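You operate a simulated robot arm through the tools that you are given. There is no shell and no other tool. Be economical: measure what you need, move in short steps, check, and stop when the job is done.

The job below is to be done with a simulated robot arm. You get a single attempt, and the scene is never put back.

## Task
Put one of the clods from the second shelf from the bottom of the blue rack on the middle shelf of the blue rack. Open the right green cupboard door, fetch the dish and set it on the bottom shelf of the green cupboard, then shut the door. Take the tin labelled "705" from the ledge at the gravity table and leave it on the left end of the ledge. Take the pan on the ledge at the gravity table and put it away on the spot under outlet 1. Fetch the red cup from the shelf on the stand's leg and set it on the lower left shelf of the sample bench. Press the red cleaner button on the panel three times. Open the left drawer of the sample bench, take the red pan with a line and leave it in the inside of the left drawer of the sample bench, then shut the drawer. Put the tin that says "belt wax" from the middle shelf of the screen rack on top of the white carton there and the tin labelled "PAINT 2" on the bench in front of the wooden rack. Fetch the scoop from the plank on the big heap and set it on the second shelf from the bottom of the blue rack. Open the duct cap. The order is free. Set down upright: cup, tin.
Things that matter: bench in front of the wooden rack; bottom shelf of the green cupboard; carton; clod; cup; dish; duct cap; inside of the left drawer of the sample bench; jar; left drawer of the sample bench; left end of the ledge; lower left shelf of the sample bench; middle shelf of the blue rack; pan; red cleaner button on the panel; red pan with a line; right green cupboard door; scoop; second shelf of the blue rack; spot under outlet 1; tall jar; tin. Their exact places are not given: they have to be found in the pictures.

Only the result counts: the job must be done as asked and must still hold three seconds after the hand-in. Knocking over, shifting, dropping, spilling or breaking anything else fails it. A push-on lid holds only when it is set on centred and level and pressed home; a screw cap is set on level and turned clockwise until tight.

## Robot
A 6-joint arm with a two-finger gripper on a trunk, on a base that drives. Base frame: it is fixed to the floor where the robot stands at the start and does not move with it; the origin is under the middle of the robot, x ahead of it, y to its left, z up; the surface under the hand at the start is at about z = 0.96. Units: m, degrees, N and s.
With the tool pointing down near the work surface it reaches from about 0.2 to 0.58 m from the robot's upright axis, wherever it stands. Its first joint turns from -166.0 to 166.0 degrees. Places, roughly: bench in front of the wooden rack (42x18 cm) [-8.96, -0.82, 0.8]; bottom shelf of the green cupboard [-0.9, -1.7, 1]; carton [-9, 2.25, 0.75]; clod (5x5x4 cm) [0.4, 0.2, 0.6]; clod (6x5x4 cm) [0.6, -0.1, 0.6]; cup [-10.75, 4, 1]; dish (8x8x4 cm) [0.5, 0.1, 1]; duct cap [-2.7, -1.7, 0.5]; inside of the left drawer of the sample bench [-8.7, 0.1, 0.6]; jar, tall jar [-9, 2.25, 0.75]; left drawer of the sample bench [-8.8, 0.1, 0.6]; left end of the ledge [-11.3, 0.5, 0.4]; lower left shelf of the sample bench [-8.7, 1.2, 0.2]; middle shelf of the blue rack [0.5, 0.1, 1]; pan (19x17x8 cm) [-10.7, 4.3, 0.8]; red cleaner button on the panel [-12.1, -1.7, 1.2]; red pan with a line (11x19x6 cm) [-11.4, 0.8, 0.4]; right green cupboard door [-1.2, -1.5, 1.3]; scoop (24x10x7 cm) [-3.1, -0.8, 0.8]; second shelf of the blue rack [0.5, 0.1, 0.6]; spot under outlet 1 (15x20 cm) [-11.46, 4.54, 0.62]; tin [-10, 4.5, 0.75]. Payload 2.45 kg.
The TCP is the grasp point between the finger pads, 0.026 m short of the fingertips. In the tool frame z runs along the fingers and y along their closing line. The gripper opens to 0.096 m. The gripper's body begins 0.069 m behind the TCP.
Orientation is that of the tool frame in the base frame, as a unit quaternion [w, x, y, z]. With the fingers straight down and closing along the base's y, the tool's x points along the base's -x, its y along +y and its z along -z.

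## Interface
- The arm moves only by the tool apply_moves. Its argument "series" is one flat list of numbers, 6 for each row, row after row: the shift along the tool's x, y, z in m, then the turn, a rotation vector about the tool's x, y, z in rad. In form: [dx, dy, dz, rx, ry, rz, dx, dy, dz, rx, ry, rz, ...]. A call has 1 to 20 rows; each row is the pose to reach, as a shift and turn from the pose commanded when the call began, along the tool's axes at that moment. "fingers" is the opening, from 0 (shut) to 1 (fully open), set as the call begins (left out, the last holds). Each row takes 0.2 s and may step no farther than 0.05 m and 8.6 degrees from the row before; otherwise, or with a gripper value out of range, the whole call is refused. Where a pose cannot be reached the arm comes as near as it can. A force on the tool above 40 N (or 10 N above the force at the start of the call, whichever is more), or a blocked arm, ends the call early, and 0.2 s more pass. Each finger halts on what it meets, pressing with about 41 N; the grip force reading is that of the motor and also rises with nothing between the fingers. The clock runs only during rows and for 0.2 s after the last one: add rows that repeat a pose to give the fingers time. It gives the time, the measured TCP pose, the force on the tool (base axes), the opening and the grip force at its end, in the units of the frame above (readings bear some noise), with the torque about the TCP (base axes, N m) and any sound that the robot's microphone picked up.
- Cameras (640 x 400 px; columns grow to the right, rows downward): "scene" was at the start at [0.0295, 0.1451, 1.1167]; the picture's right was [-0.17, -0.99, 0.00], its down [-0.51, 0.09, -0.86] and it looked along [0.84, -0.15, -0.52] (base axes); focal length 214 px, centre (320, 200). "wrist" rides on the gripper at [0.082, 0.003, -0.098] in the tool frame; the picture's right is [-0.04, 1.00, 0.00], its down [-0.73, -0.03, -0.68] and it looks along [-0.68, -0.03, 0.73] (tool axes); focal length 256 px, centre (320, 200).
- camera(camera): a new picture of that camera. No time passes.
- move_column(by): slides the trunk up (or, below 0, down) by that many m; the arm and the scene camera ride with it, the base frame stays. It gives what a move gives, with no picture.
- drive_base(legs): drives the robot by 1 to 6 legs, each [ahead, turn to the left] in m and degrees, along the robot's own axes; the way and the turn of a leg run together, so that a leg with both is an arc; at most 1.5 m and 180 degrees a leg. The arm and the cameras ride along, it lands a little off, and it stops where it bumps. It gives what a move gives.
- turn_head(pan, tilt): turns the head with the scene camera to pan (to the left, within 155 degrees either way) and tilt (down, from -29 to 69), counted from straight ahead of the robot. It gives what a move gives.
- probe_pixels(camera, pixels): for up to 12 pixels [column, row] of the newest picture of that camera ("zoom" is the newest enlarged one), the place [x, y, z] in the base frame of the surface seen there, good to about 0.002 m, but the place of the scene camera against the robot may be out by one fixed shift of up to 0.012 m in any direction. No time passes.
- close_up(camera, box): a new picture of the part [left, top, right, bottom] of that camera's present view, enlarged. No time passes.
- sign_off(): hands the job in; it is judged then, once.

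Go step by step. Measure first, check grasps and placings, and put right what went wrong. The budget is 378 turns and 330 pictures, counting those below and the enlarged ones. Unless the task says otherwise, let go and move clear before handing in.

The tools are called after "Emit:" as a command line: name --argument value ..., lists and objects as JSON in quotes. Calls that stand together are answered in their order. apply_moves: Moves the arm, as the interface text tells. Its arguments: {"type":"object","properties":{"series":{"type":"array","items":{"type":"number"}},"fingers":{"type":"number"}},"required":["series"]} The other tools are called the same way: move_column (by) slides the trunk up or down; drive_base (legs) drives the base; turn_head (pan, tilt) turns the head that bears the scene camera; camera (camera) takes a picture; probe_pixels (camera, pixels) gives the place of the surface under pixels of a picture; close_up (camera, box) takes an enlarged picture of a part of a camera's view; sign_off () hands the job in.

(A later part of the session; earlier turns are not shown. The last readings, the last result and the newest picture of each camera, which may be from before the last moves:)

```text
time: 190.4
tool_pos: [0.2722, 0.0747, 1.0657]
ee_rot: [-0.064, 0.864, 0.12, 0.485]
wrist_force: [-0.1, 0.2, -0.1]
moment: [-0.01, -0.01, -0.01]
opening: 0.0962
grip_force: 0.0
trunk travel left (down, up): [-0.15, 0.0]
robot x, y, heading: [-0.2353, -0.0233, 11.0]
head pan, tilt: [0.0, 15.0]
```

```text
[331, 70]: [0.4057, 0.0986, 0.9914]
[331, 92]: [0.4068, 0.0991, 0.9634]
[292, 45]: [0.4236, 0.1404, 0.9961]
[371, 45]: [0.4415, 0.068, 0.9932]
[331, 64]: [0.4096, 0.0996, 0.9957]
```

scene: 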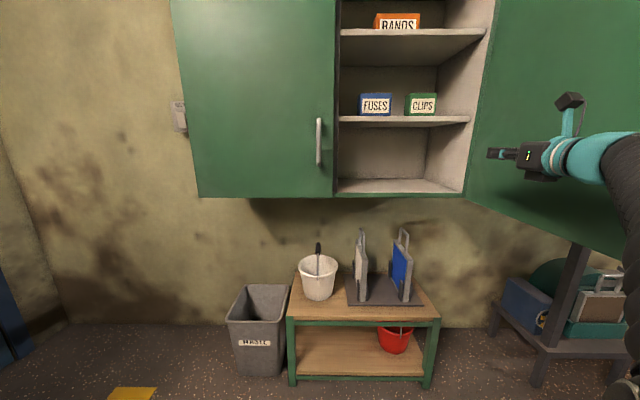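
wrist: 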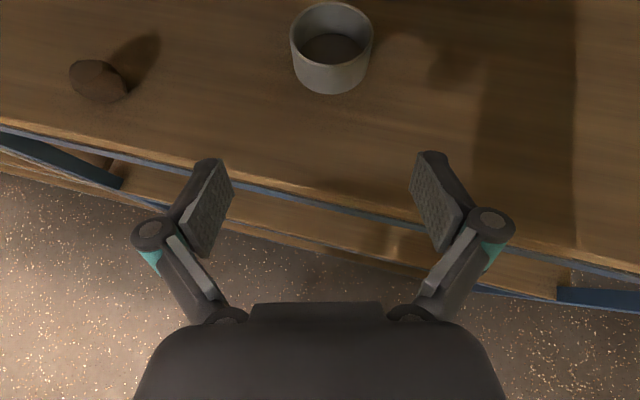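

Dish centre about (0.443,0.109). I slide in along the tool axis and close.

Emit:
apply_moves --series '[0.0252, 0.0126, 0.035, 0, 0, 0, 0.0252, 0.0126, 0.075, 0, 0, 0, 0.0252, 0.0126, 0.115, 0, 0, 0, 0.0252, 0.0126, 0.15, 0, 0, 0, 0.0252, 0.0126, 0.1885, 0, 0, 0]'

Emit:
camera --camera "wrist"

```text
time: 191.6
tool_pos: [0.4423, 0.1065, 0.9926]
ee_rot: [-0.064, 0.863, 0.12, 0.486]
wrist_force: [-0.9, -1.0, 0.7]
moment: [-0.01, 0.0, -0.01]
opening: 0.0958
grip_force: 0.1
trunk travel left (down, up): [-0.15, 0.0]
robot x, y, heading: [-0.2399, -0.0209, 11.4]
head pan, tilt: [0.0, 15.0]
```

```text
267 pictures are left
```

wrist: 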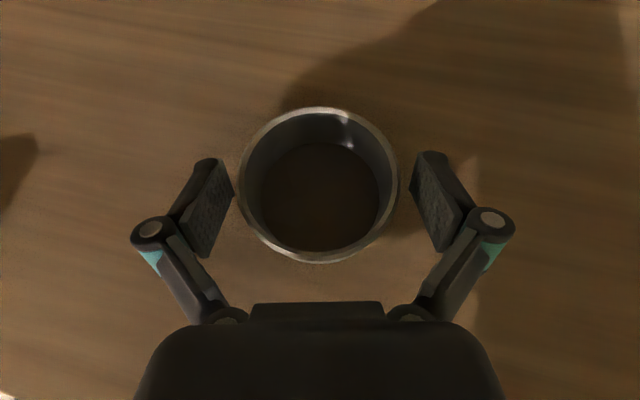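

Centred. I close, lift, and take a route that keeps the hand's sweep clear of the door.

Emit:
apply_moves --series '[0, 0, 0, 0, 0, 0, 0, 0, 0, 0, 0, 0, 0, 0, 0, 0, 0, 0, 0.02, 0, -0.0125, 0, 0, 0, 0.045, 0, -0.0281, 0, 0, 0, 0.068, 0, -0.0425, 0, 0, 0]' --fingers 0

Emit:
drive_base --legs '[[-0.42, 0], [0, -95], [0, -95], [0.4, 0], [0, 89]]'

Emit:
camera --camera "scene"

```text
time: 193.0
tool_pos: [0.442, 0.1077, 1.0708]
ee_rot: [-0.063, 0.864, 0.119, 0.484]
wrist_force: [-1.2, 0.2, -1.1]
moment: [-0.03, 0.01, 0.05]
opening: 0.0776
grip_force: 41.7
trunk travel left (down, up): [-0.15, 0.0]
robot x, y, heading: [-0.2356, -0.023, 11.3]
head pan, tilt: [0.0, 15.0]
```

```text
time: 209.5
tool_pos: [-1.0368, -0.8153, 1.0712]
ee_rot: [0.33, 0.649, -0.582, 0.362]
wrist_force: [-0.5, -0.6, -1.5]
moment: [-0.03, 0.0, 0.0]
opening: 0.077
grip_force: 40.9
trunk travel left (down, up): [-0.15, 0.0]
robot x, y, heading: [-1.0527, -0.1282, -88.0]
head pan, tilt: [0.0, 15.0]
```

```text
266 pictures are left
```

scene: 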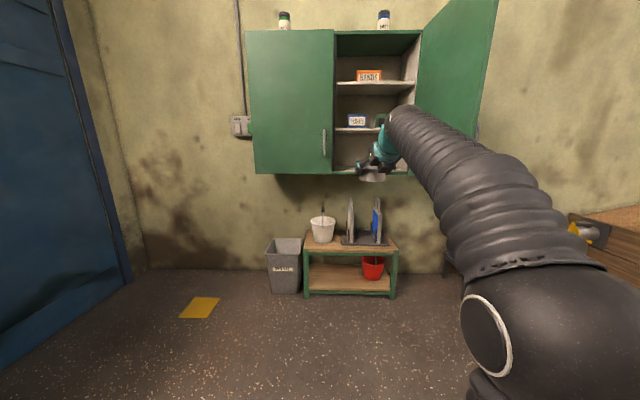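

Door still open. I turn slightly right, approach 0.48 m and lower 5 cm so that the camera block clears the shelf above.

Emit:
drive_base --legs '[[0, -4], [0.48, 0]]'

Emit:
apply_moves --series '[-0.022, 0, 0.0135, 0, 0, 0, -0.0436, 0, 0.0267, 0, 0, 0]'

Emit:
camera --camera "scene"

Emit:
camera --camera "wrist"

```text
time: 212.8
tool_pos: [-1.1096, -1.2959, 1.0694]
ee_rot: [0.343, 0.627, -0.606, 0.349]
wrist_force: [-0.7, -0.3, -0.8]
moment: [0.0, 0.01, -0.01]
opening: 0.0771
grip_force: 41.8
trunk travel left (down, up): [-0.15, 0.0]
robot x, y, heading: [-1.0738, -0.6053, -92.7]
head pan, tilt: [0.0, 15.0]
```

```text
time: 213.4
tool_pos: [-1.1087, -1.2957, 1.019]
ee_rot: [0.343, 0.627, -0.606, 0.35]
wrist_force: [0.6, 0.1, -0.8]
moment: [0.05, 0.02, -0.02]
opening: 0.077
grip_force: 40.7
trunk travel left (down, up): [-0.15, 0.0]
robot x, y, heading: [-1.0733, -0.6034, -92.5]
head pan, tilt: [0.0, 15.0]
```

```text
265 pictures are left
```

scene: 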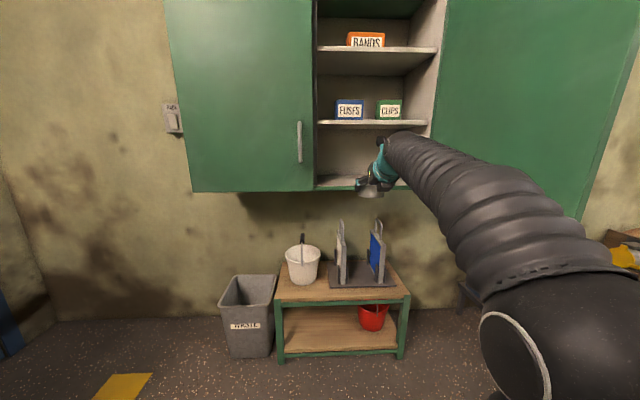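

```text
264 pictures are left
```

wrist: 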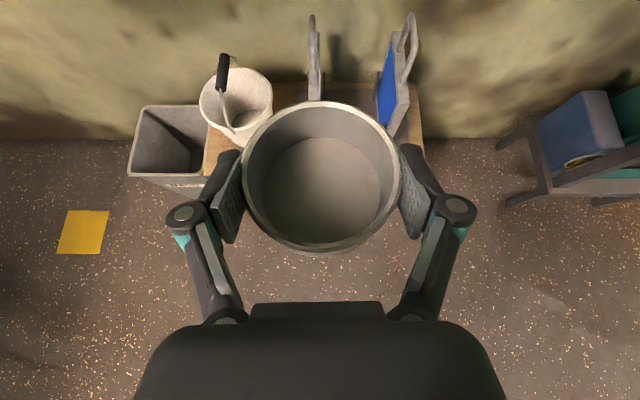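

I approach another 0.14 m and measure the shelf with the wrist camera.

Emit:
drive_base --legs '[[0.14, 0]]'

Emit:
camera --camera "wrist"

Emit:
probe_pixels --camera "wrist" --pixels '[[320, 20], [200, 20], [450, 20], [320, 60], [200, 60], [450, 60], [320, 80]]'

```text
time: 214.8
tool_pos: [-1.1139, -1.4366, 1.0206]
ee_rot: [0.342, 0.627, -0.605, 0.35]
wrist_force: [-0.2, 0.2, -1.3]
moment: [0.01, -0.04, 0.01]
opening: 0.0769
grip_force: 41.0
trunk travel left (down, up): [-0.15, 0.0]
robot x, y, heading: [-1.0826, -0.747, -92.3]
head pan, tilt: [0.0, 15.0]
```

```text
263 pictures are left
```

wrist: 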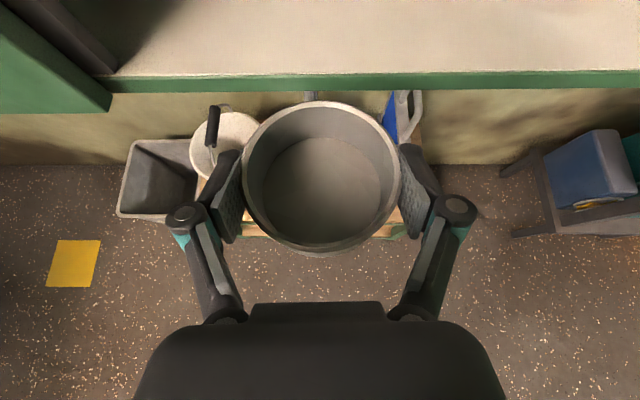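

```text
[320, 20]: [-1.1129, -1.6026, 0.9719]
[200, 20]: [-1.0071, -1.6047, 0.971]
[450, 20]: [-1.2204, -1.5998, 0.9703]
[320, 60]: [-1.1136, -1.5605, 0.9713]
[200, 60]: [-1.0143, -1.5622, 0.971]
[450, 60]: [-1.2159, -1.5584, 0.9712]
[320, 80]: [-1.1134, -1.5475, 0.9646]
```

Shelf is at 0.971 from y −1.55. I drive 0.185 m further and lower to contact.

Emit:
drive_base --legs '[[0.185, 0]]'

Emit:
apply_moves --series '[-0.007, 0, 0.0043, 0, 0, 0, -0.0125, 0, 0.0077, 0, 0, 0]'

Emit:
camera --camera "wrist"

Emit:
camera --camera "scene"

```text
time: 216.3
tool_pos: [-1.1225, -1.6211, 1.0193]
ee_rot: [0.343, 0.627, -0.606, 0.349]
wrist_force: [0.4, 0.1, -0.1]
moment: [0.03, -0.02, 0.01]
opening: 0.0768
grip_force: 41.2
trunk travel left (down, up): [-0.15, 0.0]
robot x, y, heading: [-1.0868, -0.9345, -92.5]
head pan, tilt: [0.0, 15.0]
```

```text
time: 216.9
tool_pos: [-1.1225, -1.6216, 1.0053]
ee_rot: [0.343, 0.627, -0.606, 0.349]
wrist_force: [-0.5, 0.2, -1.8]
moment: [0.02, 0.01, 0.03]
opening: 0.0769
grip_force: 41.1
trunk travel left (down, up): [-0.15, 0.0]
robot x, y, heading: [-1.0875, -0.9333, -92.4]
head pan, tilt: [0.0, 15.0]
```

```text
262 pictures are left
```

wrist: 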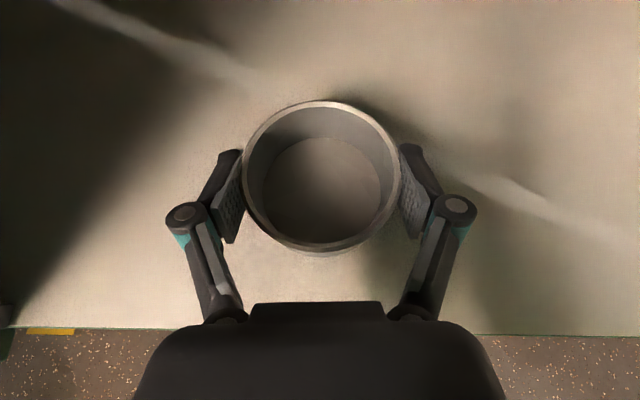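

```text
261 pictures are left
```

scene: 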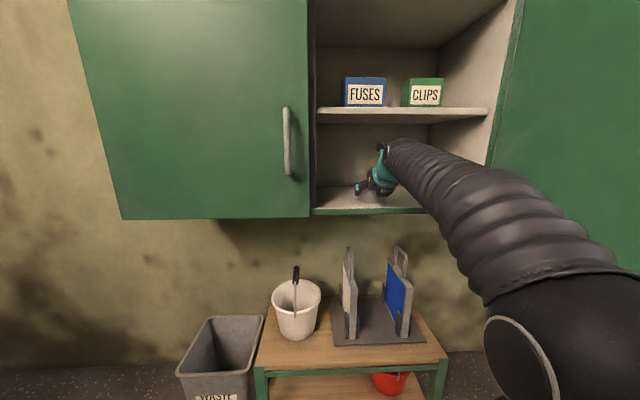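

I lower 1.5 mm, open, and pull back along the tool axis, then drive back.

Emit:
apply_moves --series '[-0.0013, 0, 0.0008, 0, 0, 0, -0.0013, 0, 0.0008, 0, 0, 0]'

Emit:
apply_moves --series '[0, 0, 0, 0, 0, 0, 0, 0, 0, 0, 0, 0, -0.003, 0, -0.03, 0, 0, 0, -0.008, 0, -0.06, 0, 0, 0, -0.012, 0, -0.09, 0, 0, 0]' --fingers 1

Emit:
camera --camera "wrist"

```text
time: 217.5
tool_pos: [-1.1226, -1.6217, 1.005]
ee_rot: [0.343, 0.627, -0.606, 0.349]
wrist_force: [0.1, -0.6, -1.6]
moment: [0.02, 0.0, -0.01]
opening: 0.0769
grip_force: 41.1
trunk travel left (down, up): [-0.15, 0.0]
robot x, y, heading: [-1.0839, -0.9311, -92.6]
head pan, tilt: [0.0, 15.0]
```

```text
time: 218.7
tool_pos: [-1.1241, -1.5393, 1.0399]
ee_rot: [0.343, 0.627, -0.606, 0.349]
wrist_force: [0.2, 0.2, -0.9]
moment: [0.0, -0.01, 0.0]
opening: 0.0963
grip_force: 0.0
trunk travel left (down, up): [-0.15, 0.0]
robot x, y, heading: [-1.086, -0.9305, -92.6]
head pan, tilt: [0.0, 15.0]
```

```text
260 pictures are left
```

wrist: 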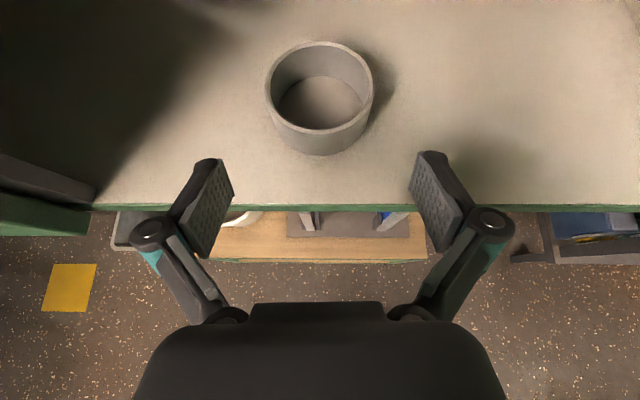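

Dish is on the bottom shelf. I back off 0.45 m and look at the open door.

Emit:
drive_base --legs '[[-0.45, 0]]'

Emit:
turn_head --pan -25 --tilt 5

Emit:
camera --camera "scene"

```text
time: 221.4
tool_pos: [-1.1055, -1.0895, 1.0406]
ee_rot: [0.343, 0.627, -0.606, 0.349]
wrist_force: [-0.5, 0.6, 0.9]
moment: [-0.03, 0.0, 0.0]
opening: 0.0961
grip_force: 0.1
trunk travel left (down, up): [-0.15, 0.0]
robot x, y, heading: [-1.0678, -0.4838, -92.7]
head pan, tilt: [0.0, 15.0]
```

```text
time: 222.3
tool_pos: [-1.1047, -1.089, 1.0396]
ee_rot: [0.344, 0.626, -0.607, 0.349]
wrist_force: [-0.3, -0.3, 0.5]
moment: [0.02, 0.02, -0.03]
opening: 0.0959
grip_force: 0.0
trunk travel left (down, up): [-0.15, 0.0]
robot x, y, heading: [-1.0674, -0.487, -92.5]
head pan, tilt: [-25.0, 5.0]
```

```text
259 pictures are left
```

scene: 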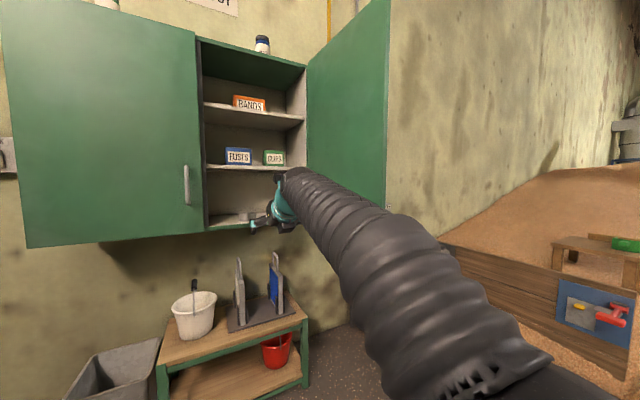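

Emit:
probe_pixels --camera "scene" --pixels '[[386, 100], [386, 30], [350, 100], [315, 100], [380, 180]]'

```text
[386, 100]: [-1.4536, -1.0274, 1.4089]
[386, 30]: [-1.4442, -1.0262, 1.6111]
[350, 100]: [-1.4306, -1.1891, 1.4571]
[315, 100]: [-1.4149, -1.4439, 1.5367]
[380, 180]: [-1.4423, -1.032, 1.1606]
```

Door stands at ~93°, edge at (−1.445,−1.03). I'll go round to its outside: shut fingers, raise, and drive right, then look.

Emit:
apply_moves --series '[0.035, 0, -0.0214, 0, 0, 0, 0.07, 0, -0.0428, 0, 0, 0]' --fingers 0

Emit:
drive_base --legs '[[-0.17, 0], [0, -75], [0.32, 0], [0, 45]]'

Emit:
turn_head --pan 25 --tilt 12

Emit:
camera --camera "scene"

```text
time: 222.9
tool_pos: [-1.1055, -1.0898, 1.1248]
ee_rot: [0.343, 0.627, -0.606, 0.349]
wrist_force: [0.0, 0.6, -0.1]
moment: [0.04, 0.04, 0.02]
opening: 0.0
grip_force: 29.2
trunk travel left (down, up): [-0.15, 0.0]
robot x, y, heading: [-1.0675, -0.4819, -92.8]
head pan, tilt: [-25.0, 5.0]
```

```text
time: 231.4
tool_pos: [-1.7305, -0.8632, 1.1238]
ee_rot: [-0.427, -0.432, 0.758, -0.239]
wrist_force: [-0.1, -0.3, 0.0]
moment: [-0.01, 0.0, -0.01]
opening: 0.0
grip_force: 28.4
trunk travel left (down, up): [-0.15, 0.0]
robot x, y, heading: [-1.3705, -0.3716, -124.8]
head pan, tilt: [-25.0, 5.0]
```

```text
time: 232.6
tool_pos: [-1.7304, -0.8633, 1.124]
ee_rot: [-0.427, -0.431, 0.758, -0.239]
wrist_force: [0.1, 0.1, -0.9]
moment: [0.0, -0.01, -0.01]
opening: 0.0001
grip_force: 28.4
trunk travel left (down, up): [-0.15, 0.0]
robot x, y, heading: [-1.3745, -0.3661, -125.2]
head pan, tilt: [25.0, 12.0]
```

```text
258 pictures are left
```

scene: 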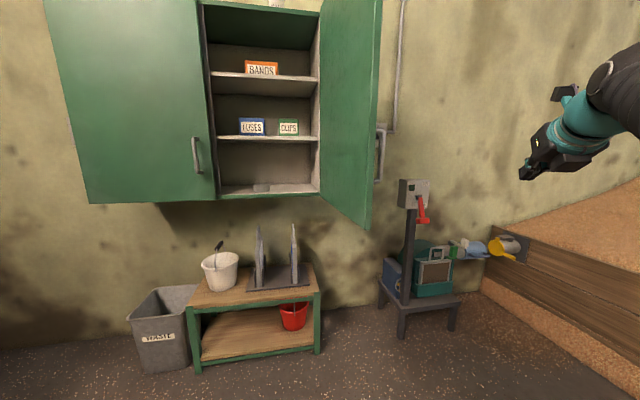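

Emit:
probe_pixels --camera "scene" --pixels '[[410, 188], [425, 215], [428, 185], [378, 150], [375, 60]]'

```text
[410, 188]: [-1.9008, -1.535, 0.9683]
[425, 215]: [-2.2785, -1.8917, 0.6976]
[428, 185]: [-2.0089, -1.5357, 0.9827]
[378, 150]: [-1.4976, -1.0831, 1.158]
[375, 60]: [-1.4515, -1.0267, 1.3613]
```

The post box is at (−1.95,−1.54), clear. I drive 0.2 m and sweep left by turning 60°.

Emit:
drive_base --legs '[[0.2, 0], [0, 60]]'

Emit:
turn_head --pan -10 --tilt 5

Emit:
camera --camera "scene"

```text
time: 236.9
tool_pos: [-1.2358, -1.0885, 1.1242]
ee_rot: [0.247, 0.756, -0.436, 0.422]
wrist_force: [0.4, 0.2, 0.3]
moment: [0.0, 0.04, -0.02]
opening: 0.0
grip_force: 28.8
trunk travel left (down, up): [-0.15, 0.0]
robot x, y, heading: [-1.4917, -0.5372, -64.3]
head pan, tilt: [25.0, 12.0]
```

```text
time: 237.9
tool_pos: [-1.2367, -1.0889, 1.1236]
ee_rot: [0.248, 0.755, -0.436, 0.422]
wrist_force: [0.0, -0.6, 0.2]
moment: [0.02, 0.01, -0.01]
opening: 0.0
grip_force: 28.6
trunk travel left (down, up): [-0.15, 0.0]
robot x, y, heading: [-1.4891, -0.5356, -64.4]
head pan, tilt: [-10.0, 5.0]
```

```text
257 pictures are left
```

scene: 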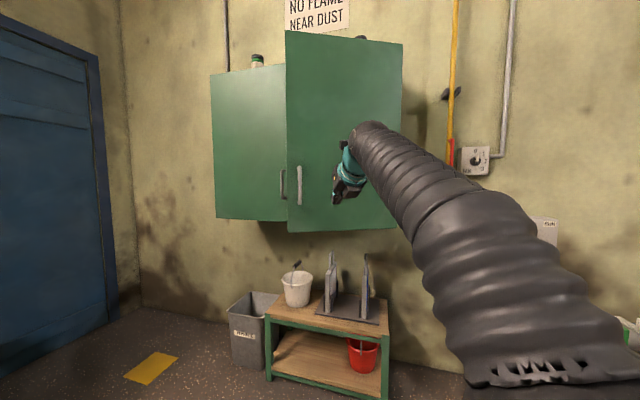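

Door pushed to ~45°. I push on by driving ahead 0.34 m with the hand against the door.

Emit:
drive_base --legs '[[0.34, 0]]'

Emit:
camera --camera "scene"

Emit:
camera --camera "wrist"

```text
time: 240.1
tool_pos: [-1.0855, -1.3963, 1.1234]
ee_rot: [0.247, 0.756, -0.435, 0.422]
wrist_force: [0.7, -0.9, -0.6]
moment: [0.03, -0.01, 0.01]
opening: 0.0
grip_force: 28.9
trunk travel left (down, up): [-0.15, 0.0]
robot x, y, heading: [-1.3416, -0.8441, -64.2]
head pan, tilt: [-10.0, 5.0]
```

```text
256 pictures are left
```

scene: 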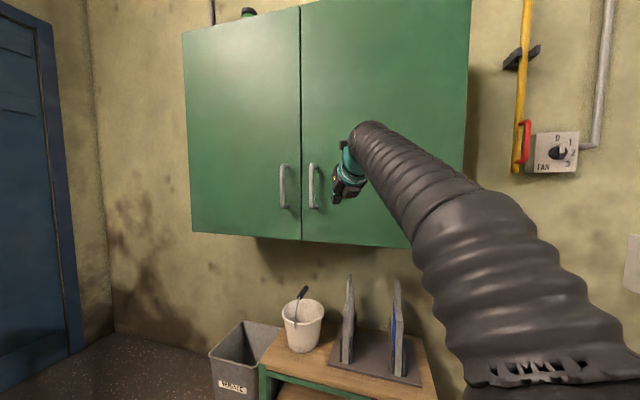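

```text
255 pictures are left
```

wrist: 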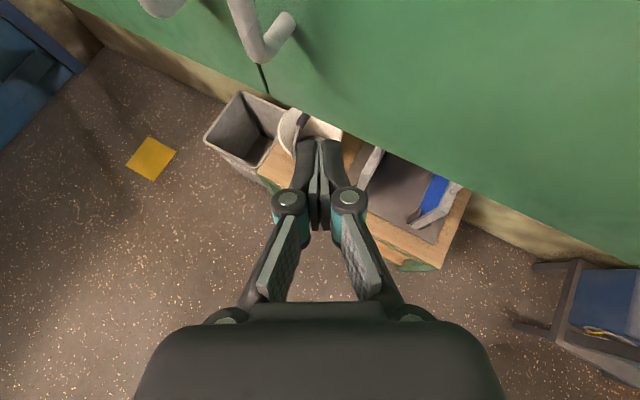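

The door looks shut; I verify with probes.

Emit:
probe_pixels --camera "scene" --pixels '[[305, 100], [296, 100], [450, 60], [400, 100], [305, 220], [296, 220]]'

Emit:
drive_base --legs '[[-0.45, 0]]'

Emit:
camera --camera "scene"

```text
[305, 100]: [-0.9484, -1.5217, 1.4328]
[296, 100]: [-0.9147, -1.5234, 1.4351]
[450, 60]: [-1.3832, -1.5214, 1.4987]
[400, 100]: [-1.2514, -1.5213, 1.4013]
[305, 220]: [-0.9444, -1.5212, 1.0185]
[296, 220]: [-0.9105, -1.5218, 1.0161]
```

```text
time: 242.9
tool_pos: [-1.2806, -0.9883, 1.123]
ee_rot: [0.246, 0.757, -0.433, 0.423]
wrist_force: [-0.7, -0.3, -0.2]
moment: [-0.02, 0.02, -0.02]
opening: 0.0
grip_force: 28.4
trunk travel left (down, up): [-0.15, 0.0]
robot x, y, heading: [-1.5385, -0.4352, -64.2]
head pan, tilt: [-10.0, 5.0]
```

```text
254 pictures are left
```

scene: 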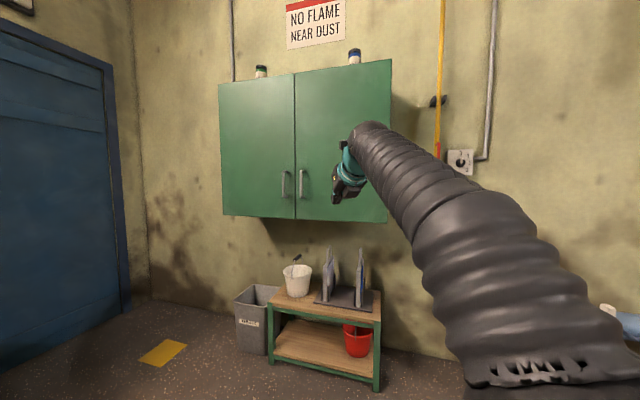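

Door is shut flush. Next: the duct cap and the scoop; I turn toward the heap and look.

Emit:
drive_base --legs '[[0, -100]]'

Emit:
turn_head --pan 15 --tilt 15

Emit:
camera --camera "scene"

```text
time: 247.4
tool_pos: [-2.1228, -0.6051, 1.1237]
ee_rot: [-0.482, -0.161, 0.857, -0.087]
wrist_force: [0.2, 0.8, -0.9]
moment: [0.03, 0.01, -0.01]
opening: 0.0
grip_force: 28.6
trunk travel left (down, up): [-0.15, 0.0]
robot x, y, heading: [-1.541, -0.436, -163.1]
head pan, tilt: [-10.0, 5.0]
```

```text
time: 248.3
tool_pos: [-2.1242, -0.605, 1.1234]
ee_rot: [-0.482, -0.161, 0.857, -0.087]
wrist_force: [-0.1, 0.4, 0.3]
moment: [-0.02, 0.0, 0.0]
opening: 0.0001
grip_force: 28.7
trunk travel left (down, up): [-0.15, 0.0]
robot x, y, heading: [-1.5373, -0.4373, -163.0]
head pan, tilt: [15.0, 15.0]
```

```text
253 pictures are left
```

scene: 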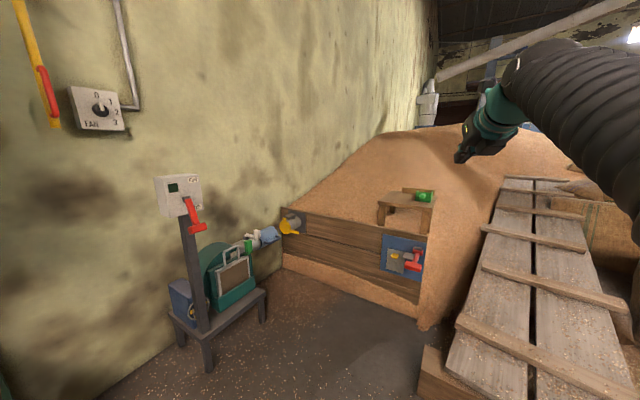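

Emit:
close_up --camera "scene" --box '[230, 170, 450, 308]'

Emit:
probe_pixels --camera "scene" --pixels '[[290, 223], [300, 228], [285, 232], [270, 235], [425, 196], [410, 196], [405, 205], [415, 260], [360, 240], [430, 310], [385, 210], [415, 230]]'

```text
2.90 times, centred on (340, 239) of scene
```

zoom: 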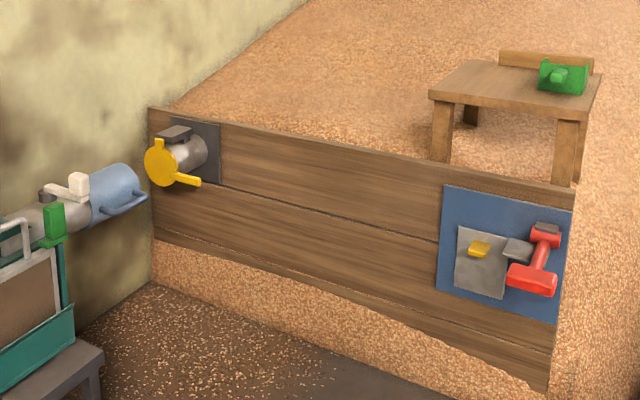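

```text
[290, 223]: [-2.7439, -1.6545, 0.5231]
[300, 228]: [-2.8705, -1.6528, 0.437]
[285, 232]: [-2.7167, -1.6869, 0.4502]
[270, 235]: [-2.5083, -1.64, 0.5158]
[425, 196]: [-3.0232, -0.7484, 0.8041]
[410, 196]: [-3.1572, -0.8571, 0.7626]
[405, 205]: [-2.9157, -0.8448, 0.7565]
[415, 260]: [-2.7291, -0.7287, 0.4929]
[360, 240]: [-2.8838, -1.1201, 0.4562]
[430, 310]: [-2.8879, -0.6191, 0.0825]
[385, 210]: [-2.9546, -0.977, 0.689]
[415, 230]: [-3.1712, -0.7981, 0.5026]
```

The yellow cap with a hinge block on top sits on the duct stub at about (−2.72,−1.68,0.48). I drive nearer to see it better.

Emit:
drive_base --legs '[[0, 19], [0.5, 0], [0, 14]]'

Emit:
turn_head --pan 5 --tilt 30

Emit:
camera --camera "scene"

```text
time: 253.2
tool_pos: [-2.3518, -1.1872, 1.124]
ee_rot: [-0.438, -0.395, 0.777, -0.22]
wrist_force: [0.5, -0.5, 0.0]
moment: [-0.02, 0.0, -0.03]
opening: 0.0
grip_force: 28.3
trunk travel left (down, up): [-0.15, 0.0]
robot x, y, heading: [-1.948, -0.7324, -130.4]
head pan, tilt: [15.0, 15.0]
```

```text
time: 253.9
tool_pos: [-2.3513, -1.187, 1.1241]
ee_rot: [-0.438, -0.395, 0.778, -0.218]
wrist_force: [1.1, 0.0, -0.4]
moment: [-0.02, -0.01, 0.0]
opening: 0.0002
grip_force: 28.8
trunk travel left (down, up): [-0.15, 0.0]
robot x, y, heading: [-1.9482, -0.7299, -130.9]
head pan, tilt: [5.0, 30.0]
```

```text
251 pictures are left
```

scene: 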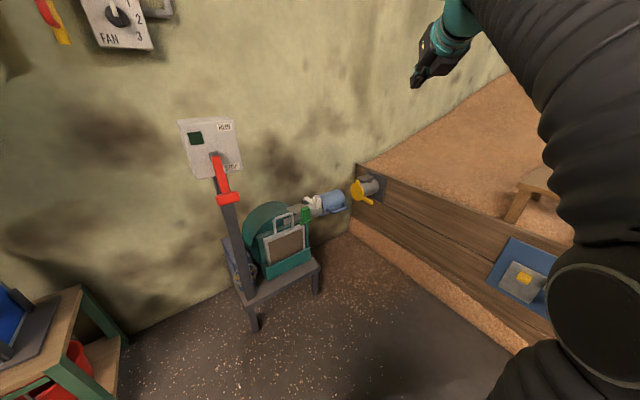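

Emit:
close_up --camera "scene" --box '[280, 150, 420, 238]'

Emit:
probe_pixels --camera "zoom" --pixels '[[360, 155], [345, 190], [385, 205], [430, 245], [400, 235], [400, 140], [370, 130], [255, 235], [160, 250], [355, 225], [440, 150], [130, 220]]'

```text
4.55 times, centred on (350, 194) of scene
```

zoom: 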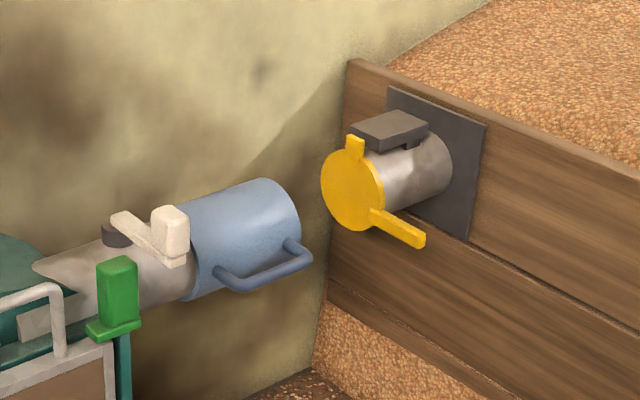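

```text
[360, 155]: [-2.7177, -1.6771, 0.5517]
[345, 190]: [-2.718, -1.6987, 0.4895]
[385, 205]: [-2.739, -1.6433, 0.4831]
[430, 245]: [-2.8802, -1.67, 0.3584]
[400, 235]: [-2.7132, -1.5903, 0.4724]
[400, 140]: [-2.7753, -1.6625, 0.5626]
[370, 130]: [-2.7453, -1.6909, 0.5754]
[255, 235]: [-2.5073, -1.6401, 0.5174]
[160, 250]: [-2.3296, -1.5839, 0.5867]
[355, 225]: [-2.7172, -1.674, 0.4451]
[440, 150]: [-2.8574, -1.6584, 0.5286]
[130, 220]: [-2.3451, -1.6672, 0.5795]
```

The flap is a yellow disc with a tab on top at the grey block and a bar handle on the +y side at z≈0.47. I go closer and lower for a wrist view.

Emit:
drive_base --legs '[[0.2, 0]]'

Emit:
move_column --by -0.15

Emit:
apply_moves --series '[-0.0424, 0, 0.0265, 0, 0, 0, -0.0848, 0, 0.053, 0, 0, 0, -0.127, 0, 0.0795, 0, 0, 0, -0.17, 0, 0.106, 0, 0, 0, -0.212, 0, 0.1325, 0, 0, 0]'

Emit:
camera --camera "wrist"

Emit:
camera --camera "scene"

```text
time: 255.5
tool_pos: [-2.4829, -1.3356, 1.1251]
ee_rot: [-0.439, -0.394, 0.778, -0.218]
wrist_force: [0.2, -0.9, -0.6]
moment: [-0.03, -0.01, 0.01]
opening: 0.0001
grip_force: 28.9
trunk travel left (down, up): [-0.15, 0.0]
robot x, y, heading: [-2.0772, -0.8816, -130.8]
head pan, tilt: [5.0, 30.0]
```

```text
time: 257.3
tool_pos: [-2.4819, -1.3371, 0.9741]
ee_rot: [-0.439, -0.393, 0.778, -0.218]
wrist_force: [0.9, 0.4, -0.1]
moment: [0.0, 0.0, -0.01]
opening: 0.0
grip_force: 28.2
trunk travel left (down, up): [0.0, 0.15]
robot x, y, heading: [-2.0781, -0.8842, -131.0]
head pan, tilt: [5.0, 30.0]
```

```text
refused: row 4 steps farther than a row can; nothing moved
```

```text
249 pictures are left
```

wrist: 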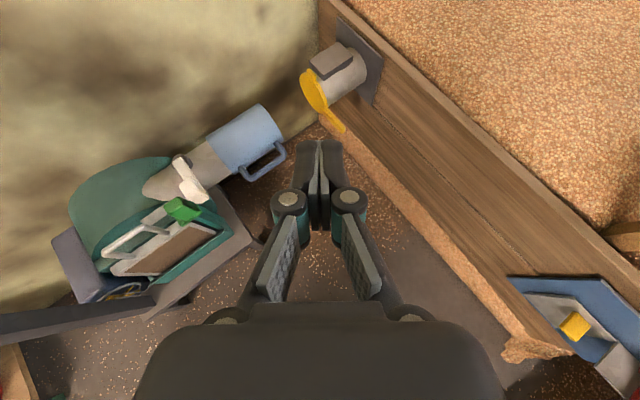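

```text
248 pictures are left
```

scene: 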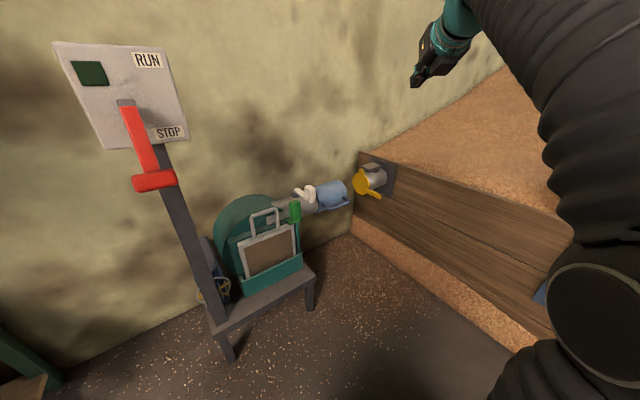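

I lower the arm 0.25 m with smaller steps and view again.

Emit:
apply_moves --series '[-0.0353, 0, 0.0221, 0, 0, 0, -0.0707, 0, 0.0442, 0, 0, 0, -0.106, 0, 0.0662, 0, 0, 0, -0.1413, 0, 0.0883, 0, 0, 0, -0.1767, 0, 0.1104, 0, 0, 0, -0.212, 0, 0.1325, 0, 0, 0]'

Emit:
camera --camera "wrist"

Emit:
close_up --camera "wrist" --box '[250, 0, 450, 125]'

```text
time: 258.7
tool_pos: [-2.4887, -1.3397, 0.7251]
ee_rot: [-0.44, -0.393, 0.778, -0.218]
wrist_force: [0.1, -0.2, -1.2]
moment: [-0.03, -0.01, 0.02]
opening: 0.0002
grip_force: 28.8
trunk travel left (down, up): [0.0, 0.15]
robot x, y, heading: [-2.0767, -0.883, -130.8]
head pan, tilt: [5.0, 30.0]
```

```text
247 pictures are left
```

wrist: 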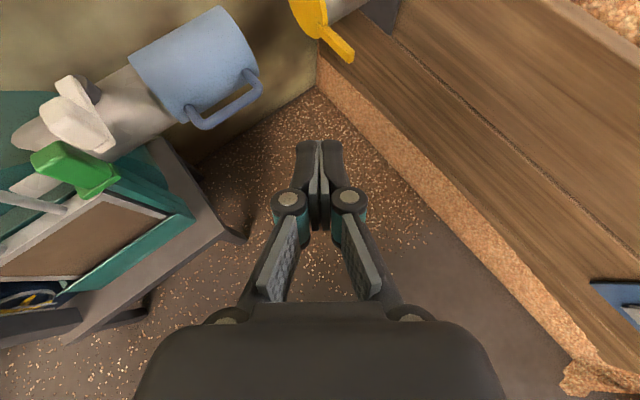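

```text
3.20 times, centred on (350, 62) of wrist
```

zoom: 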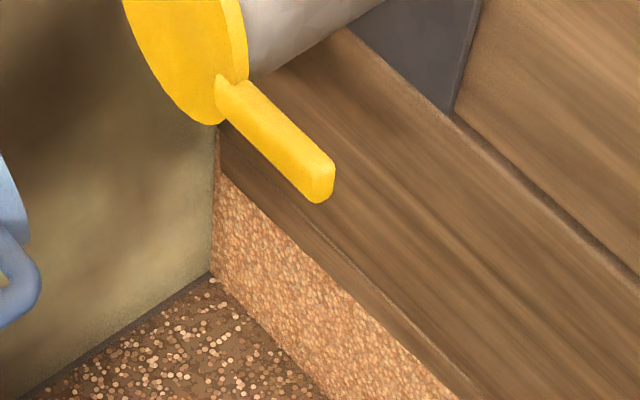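

I level the hand so that the wrist camera sees the whole cap.

Emit:
apply_moves --series '[0, 0, 0, 0, 0.13, 0, 0, 0, 0, 0, 0.26, 0, 0, 0, 0, 0, 0.39, 0, 0, 0, 0, 0, 0.52, 0]'

Emit:
close_up --camera "wrist" --box '[200, 0, 440, 150]'

Emit:
probe_pixels --camera "zoom" --pixels '[[300, 150], [320, 200], [340, 260], [400, 300], [350, 120]]'

```text
time: 259.9
tool_pos: [-2.4627, -1.352, 0.7127]
ee_rot: [0.612, 0.428, -0.599, 0.289]
wrist_force: [0.9, 0.5, 0.6]
moment: [0.02, 0.03, 0.0]
opening: 0.0002
grip_force: 28.7
out of reach, approached as far as the arm can: row 2, 3
trunk travel left (down, up): [0.0, 0.15]
robot x, y, heading: [-2.0775, -0.8787, -130.8]
head pan, tilt: [5.0, 30.0]
stopped in row 4: the arm was blocked; the commanded pose is now the measured one
```

```text
2.67 times, centred on (320, 75) of wrist
```

zoom: 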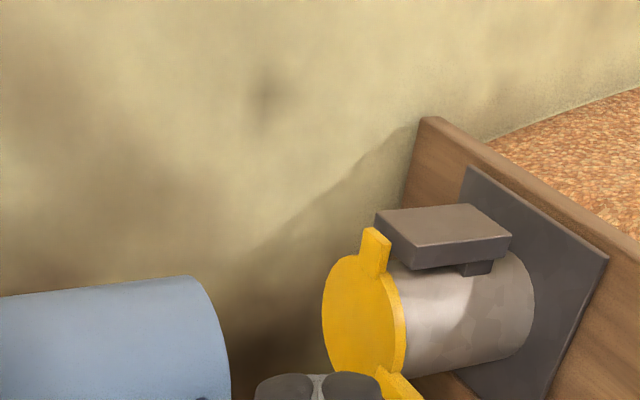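

```text
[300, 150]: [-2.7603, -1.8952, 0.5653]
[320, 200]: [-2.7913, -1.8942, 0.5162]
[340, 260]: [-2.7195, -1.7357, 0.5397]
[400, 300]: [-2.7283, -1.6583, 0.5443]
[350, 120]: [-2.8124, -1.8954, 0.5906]
```

The levelled pose is outside what the wrist allows here. The flap evidently hinges at the top block; I'll hook its side bar from behind with the closed fingers, tool tilted down and heading about −98°. First I reorient.

Emit:
apply_moves --series '[0, 0.009, 0, 0.079, -0.0872, 0.0112, 0, 0.018, 0, 0.158, -0.1743, 0.0225, 0.001, 0.027, 0, 0.237, -0.2615, 0.0337, 0.001, 0.036, 0.001, 0.316, -0.3486, 0.045, 0.002, 0.0458, 0.0012, 0.3947, -0.4358, 0.0562]'

Emit:
drive_base --legs '[[0.15, 0]]'

Emit:
camera --camera "wrist"

Emit:
camera --camera "scene"

```text
time: 261.1
tool_pos: [-2.5027, -1.3312, 0.7222]
ee_rot: [-0.366, -0.574, 0.661, -0.317]
wrist_force: [0.3, 0.2, -0.2]
moment: [0.02, 0.0, -0.02]
opening: 0.0
grip_force: 28.3
trunk travel left (down, up): [0.0, 0.15]
robot x, y, heading: [-2.0741, -0.8828, -131.0]
head pan, tilt: [5.0, 30.0]
```

```text
time: 262.4
tool_pos: [-2.6, -1.4448, 0.7224]
ee_rot: [-0.366, -0.574, 0.66, -0.318]
wrist_force: [-0.3, -1.1, 0.2]
moment: [0.03, -0.01, -0.03]
opening: 0.0001
grip_force: 28.6
trunk travel left (down, up): [0.0, 0.15]
robot x, y, heading: [-2.1758, -0.9948, -131.1]
head pan, tilt: [5.0, 30.0]
```

```text
244 pictures are left
```

wrist: 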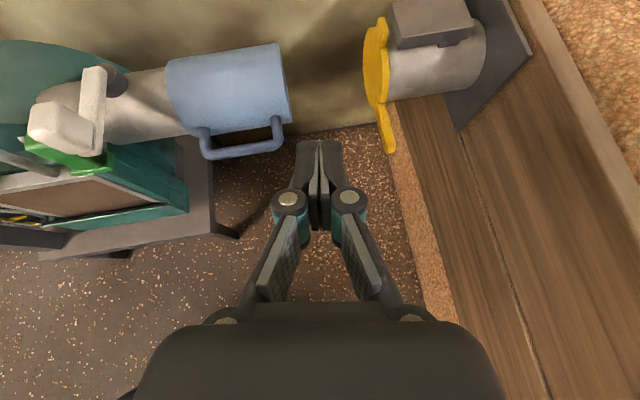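

```text
243 pictures are left
```

scene: 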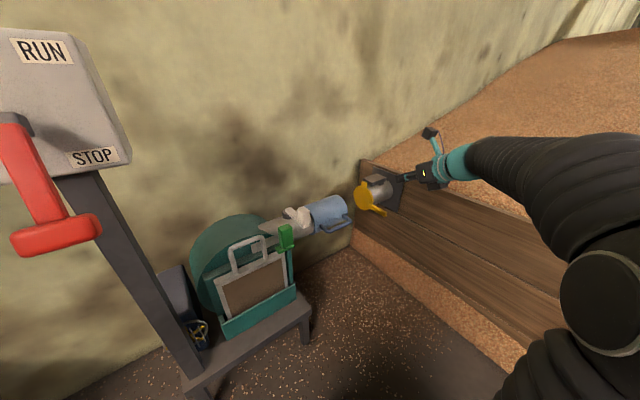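

Good top view: cap disc edge at (378,60), bar (388,130), block (435,20). I probe them.

Emit:
close_up --camera "wrist" --box '[320, 0, 520, 160]'

Emit:
probe_pixels --camera "wrist" --pixels '[[389, 148], [387, 130], [384, 110], [380, 100], [372, 60], [386, 80], [381, 22], [395, 12], [400, 40], [430, 75], [450, 40]]'

```text
2.50 times, centred on (420, 80) of wrist
```

zoom: 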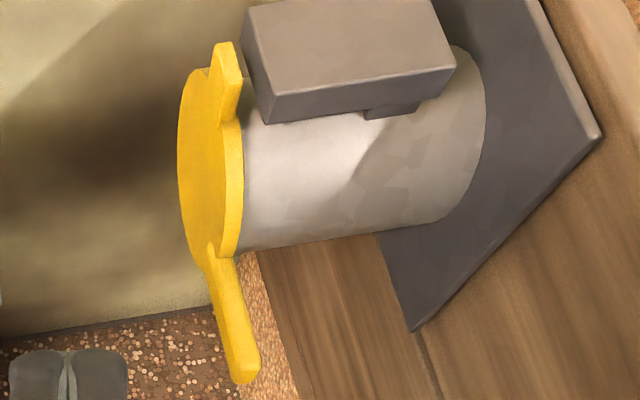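

```text
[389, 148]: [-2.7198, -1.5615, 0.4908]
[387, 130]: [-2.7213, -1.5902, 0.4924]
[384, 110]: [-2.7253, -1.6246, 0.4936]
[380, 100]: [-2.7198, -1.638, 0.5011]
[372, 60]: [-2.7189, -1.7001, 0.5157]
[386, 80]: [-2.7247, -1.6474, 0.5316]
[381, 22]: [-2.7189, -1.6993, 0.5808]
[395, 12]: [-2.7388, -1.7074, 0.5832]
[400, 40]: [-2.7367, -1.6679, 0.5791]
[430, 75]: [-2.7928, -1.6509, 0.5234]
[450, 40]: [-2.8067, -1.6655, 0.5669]
```

Bar: x≈−2.722, y −1.64…−1.555, z≈0.486. I need the base 0.2 m closer; I check the stand's nearest corner first.

Emit:
probe_pixels --camera "wrist" --pixels '[[238, 236], [205, 200], [130, 255], [240, 150], [420, 260], [450, 350]]'

Emit:
probe_pixels --camera "scene" --pixels '[[320, 340], [215, 390], [305, 310], [360, 250], [440, 350], [480, 390]]'

```text
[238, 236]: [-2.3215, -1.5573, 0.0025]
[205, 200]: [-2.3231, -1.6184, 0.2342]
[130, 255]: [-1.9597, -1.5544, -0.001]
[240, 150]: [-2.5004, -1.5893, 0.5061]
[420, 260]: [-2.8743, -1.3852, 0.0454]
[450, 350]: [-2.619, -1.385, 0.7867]
```

```text
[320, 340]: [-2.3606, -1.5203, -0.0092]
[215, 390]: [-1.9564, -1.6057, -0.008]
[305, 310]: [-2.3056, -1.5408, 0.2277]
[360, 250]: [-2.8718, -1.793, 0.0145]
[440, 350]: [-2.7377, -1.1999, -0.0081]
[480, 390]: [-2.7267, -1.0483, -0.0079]
```

Stand legs at y −1.557; enough room. I drive 0.2 m and then descend behind the bar.

Emit:
drive_base --legs '[[0.18, 0]]'

Emit:
camera --camera "wrist"

```text
time: 264.0
tool_pos: [-2.7202, -1.5809, 0.722]
ee_rot: [-0.367, -0.573, 0.661, -0.318]
wrist_force: [0.2, 0.1, 0.5]
moment: [0.02, -0.01, -0.02]
opening: 0.0
grip_force: 27.8
trunk travel left (down, up): [0.0, 0.15]
robot x, y, heading: [-2.2934, -1.131, -131.2]
head pan, tilt: [5.0, 30.0]
```

```text
241 pictures are left
```

wrist: 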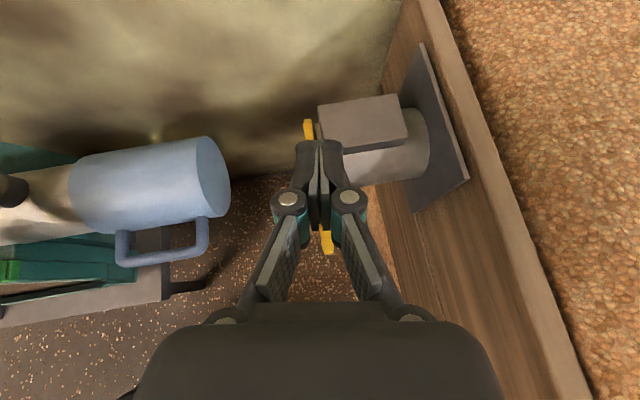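

I go to a point above and outside, then along the tool axis down behind the bar.

Emit:
apply_moves --series '[-0.048, 0.0133, 0, 0, 0, 0, -0.096, 0.0267, 0, 0, 0, 0, -0.1439, 0.04, 0, 0, 0, 0]'

Emit:
camera --camera "wrist"

```text
time: 264.8
tool_pos: [-2.7481, -1.4989, 0.5987]
ee_rot: [-0.368, -0.573, 0.66, -0.317]
wrist_force: [-0.5, -0.4, 0.3]
moment: [-0.01, 0.02, -0.01]
opening: 0.0
grip_force: 28.4
trunk travel left (down, up): [0.0, 0.15]
robot x, y, heading: [-2.2957, -1.1335, -131.1]
head pan, tilt: [5.0, 30.0]
```

```text
240 pictures are left
```

wrist: 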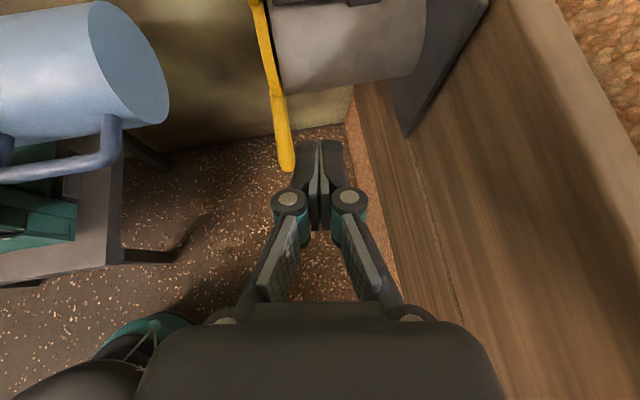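

Fingers are just behind (right of) the bar. I advance down along it.

Emit:
apply_moves --series '[-0.0156, 0.002, 0.0448, 0, 0, 0, -0.0313, -0.002, 0.09, 0, 0, 0, -0.0469, -0.0066, 0.1344, 0, 0, 0]'

Emit:
camera --camera "wrist"

```text
time: 265.6
tool_pos: [-2.755, -1.5873, 0.4887]
ee_rot: [-0.366, -0.574, 0.66, -0.317]
wrist_force: [-0.2, -0.3, 0.2]
moment: [0.04, -0.01, -0.05]
opening: 0.0
grip_force: 28.7
trunk travel left (down, up): [0.0, 0.15]
robot x, y, heading: [-2.2956, -1.1335, -131.2]
head pan, tilt: [5.0, 30.0]
```

```text
239 pictures are left
```

wrist: 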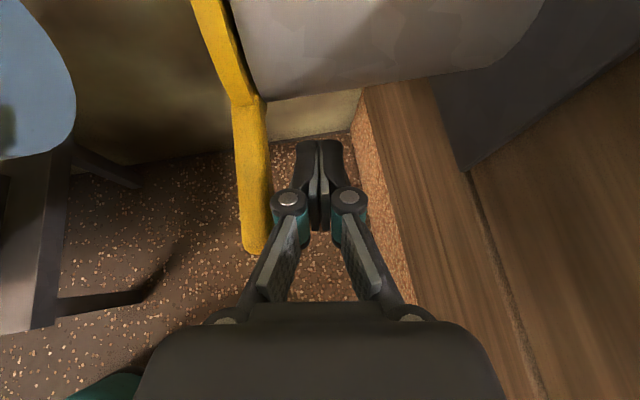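

The fingers are behind the bar. I push it outward (+x) gently and look.

Emit:
apply_moves --series '[-0.0007, -0.01, -0.0012, 0, 0, 0, -0.0015, -0.0198, -0.0024, 0, 0, 0, -0.0022, -0.03, -0.0035, 0, 0, 0, -0.003, -0.0396, -0.0047, 0, 0, 0, -0.0032, -0.0545, -0.007, 0, 0, 0, -0.002, -0.0723, -0.0107, 0, 0, 0]'

Emit:
camera --camera "wrist"

Emit:
camera --camera "scene"

```text
time: 266.9
tool_pos: [-2.7003, -1.5892, 0.4962]
ee_rot: [-0.372, -0.57, 0.66, -0.317]
wrist_force: [-2.8, -1.4, 4.7]
moment: [0.1, -0.15, 0.05]
opening: 0.0
grip_force: 28.1
trunk travel left (down, up): [0.0, 0.15]
robot x, y, heading: [-2.2906, -1.1297, -131.3]
head pan, tilt: [5.0, 30.0]
stopped in row 6: the force on the tool passed its limit at 47 N (the readings are from after the stop); the commanded pose is now the measured one
```

```text
238 pictures are left
```

wrist: 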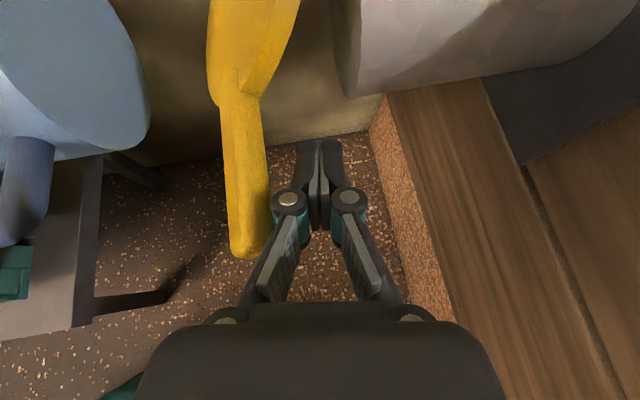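

```text
237 pictures are left
```

scene: 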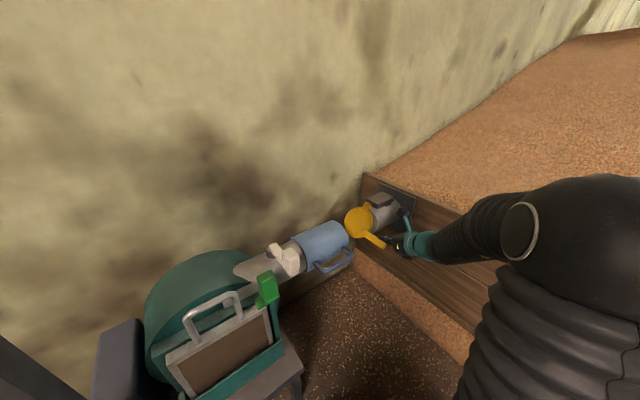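

It moved: the disc is tilting out. I look closely at how it hinges.

Emit:
close_up --camera "scene" --box '[320, 170, 440, 270]'

Emit:
probe_pixels --camera "wrist" --pixels '[[245, 240], [240, 180], [235, 120], [230, 60], [215, 10], [280, 20], [260, 80]]'

```text
4.00 times, centred on (380, 220) of scene
```

zoom: 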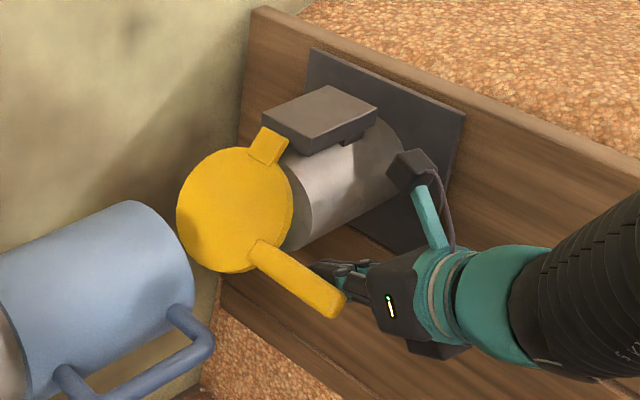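

```text
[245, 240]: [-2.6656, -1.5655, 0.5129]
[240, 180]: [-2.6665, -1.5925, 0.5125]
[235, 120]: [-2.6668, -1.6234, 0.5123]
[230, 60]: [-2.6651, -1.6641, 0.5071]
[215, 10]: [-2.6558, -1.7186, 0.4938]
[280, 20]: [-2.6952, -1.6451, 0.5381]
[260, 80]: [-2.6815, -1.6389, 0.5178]
```

Confirmed: it hinges at the top and is ~38° open. I continue pushing the bar round the arc upward, in small steps.

Emit:
apply_moves --series '[-0.0005, -0.0075, -0.0009, 0, 0, 0, -0.001, -0.0149, -0.0018, 0, 0, 0, -0.0012, -0.025, -0.0034, 0, 0, 0, -0.0014, -0.0356, -0.005, 0, 0, 0, 0.005, -0.0445, -0.0107, 0, 0, 0, 0.0121, -0.0535, -0.0164, 0, 0, 0, 0.021, -0.06, -0.023, 0, 0, 0, 0.0298, -0.0663, -0.0296, 0, 0, 0, 0.04, -0.07, -0.0364, 0, 0, 0, 0.0496, -0.0733, -0.0432, 0, 0, 0, 0.0602, -0.0733, -0.0498, 0, 0, 0, 0.0708, -0.0733, -0.0564, 0, 0, 0]'

Emit:
close_up --camera "scene" --box '[320, 150, 460, 260]'

```text
time: 267.4
tool_pos: [-2.6925, -1.5901, 0.5019]
ee_rot: [-0.378, -0.566, 0.66, -0.317]
wrist_force: [-4.5, -3.2, 6.4]
moment: [0.19, -0.23, 0.06]
opening: 0.0
grip_force: 28.1
trunk travel left (down, up): [0.0, 0.15]
robot x, y, heading: [-2.2965, -1.1288, -131.1]
head pan, tilt: [5.0, 30.0]
stopped in row 2: the force on the tool passed its limit at 46 N (the readings are from after the stop); the commanded pose is now the measured one
```

```text
3.64 times, centred on (390, 205) of scene
```

zoom: 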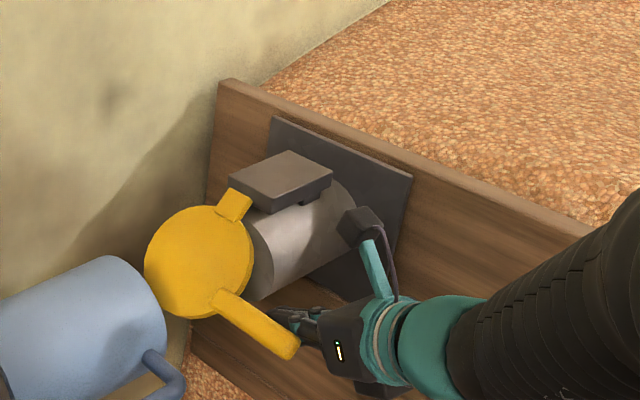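

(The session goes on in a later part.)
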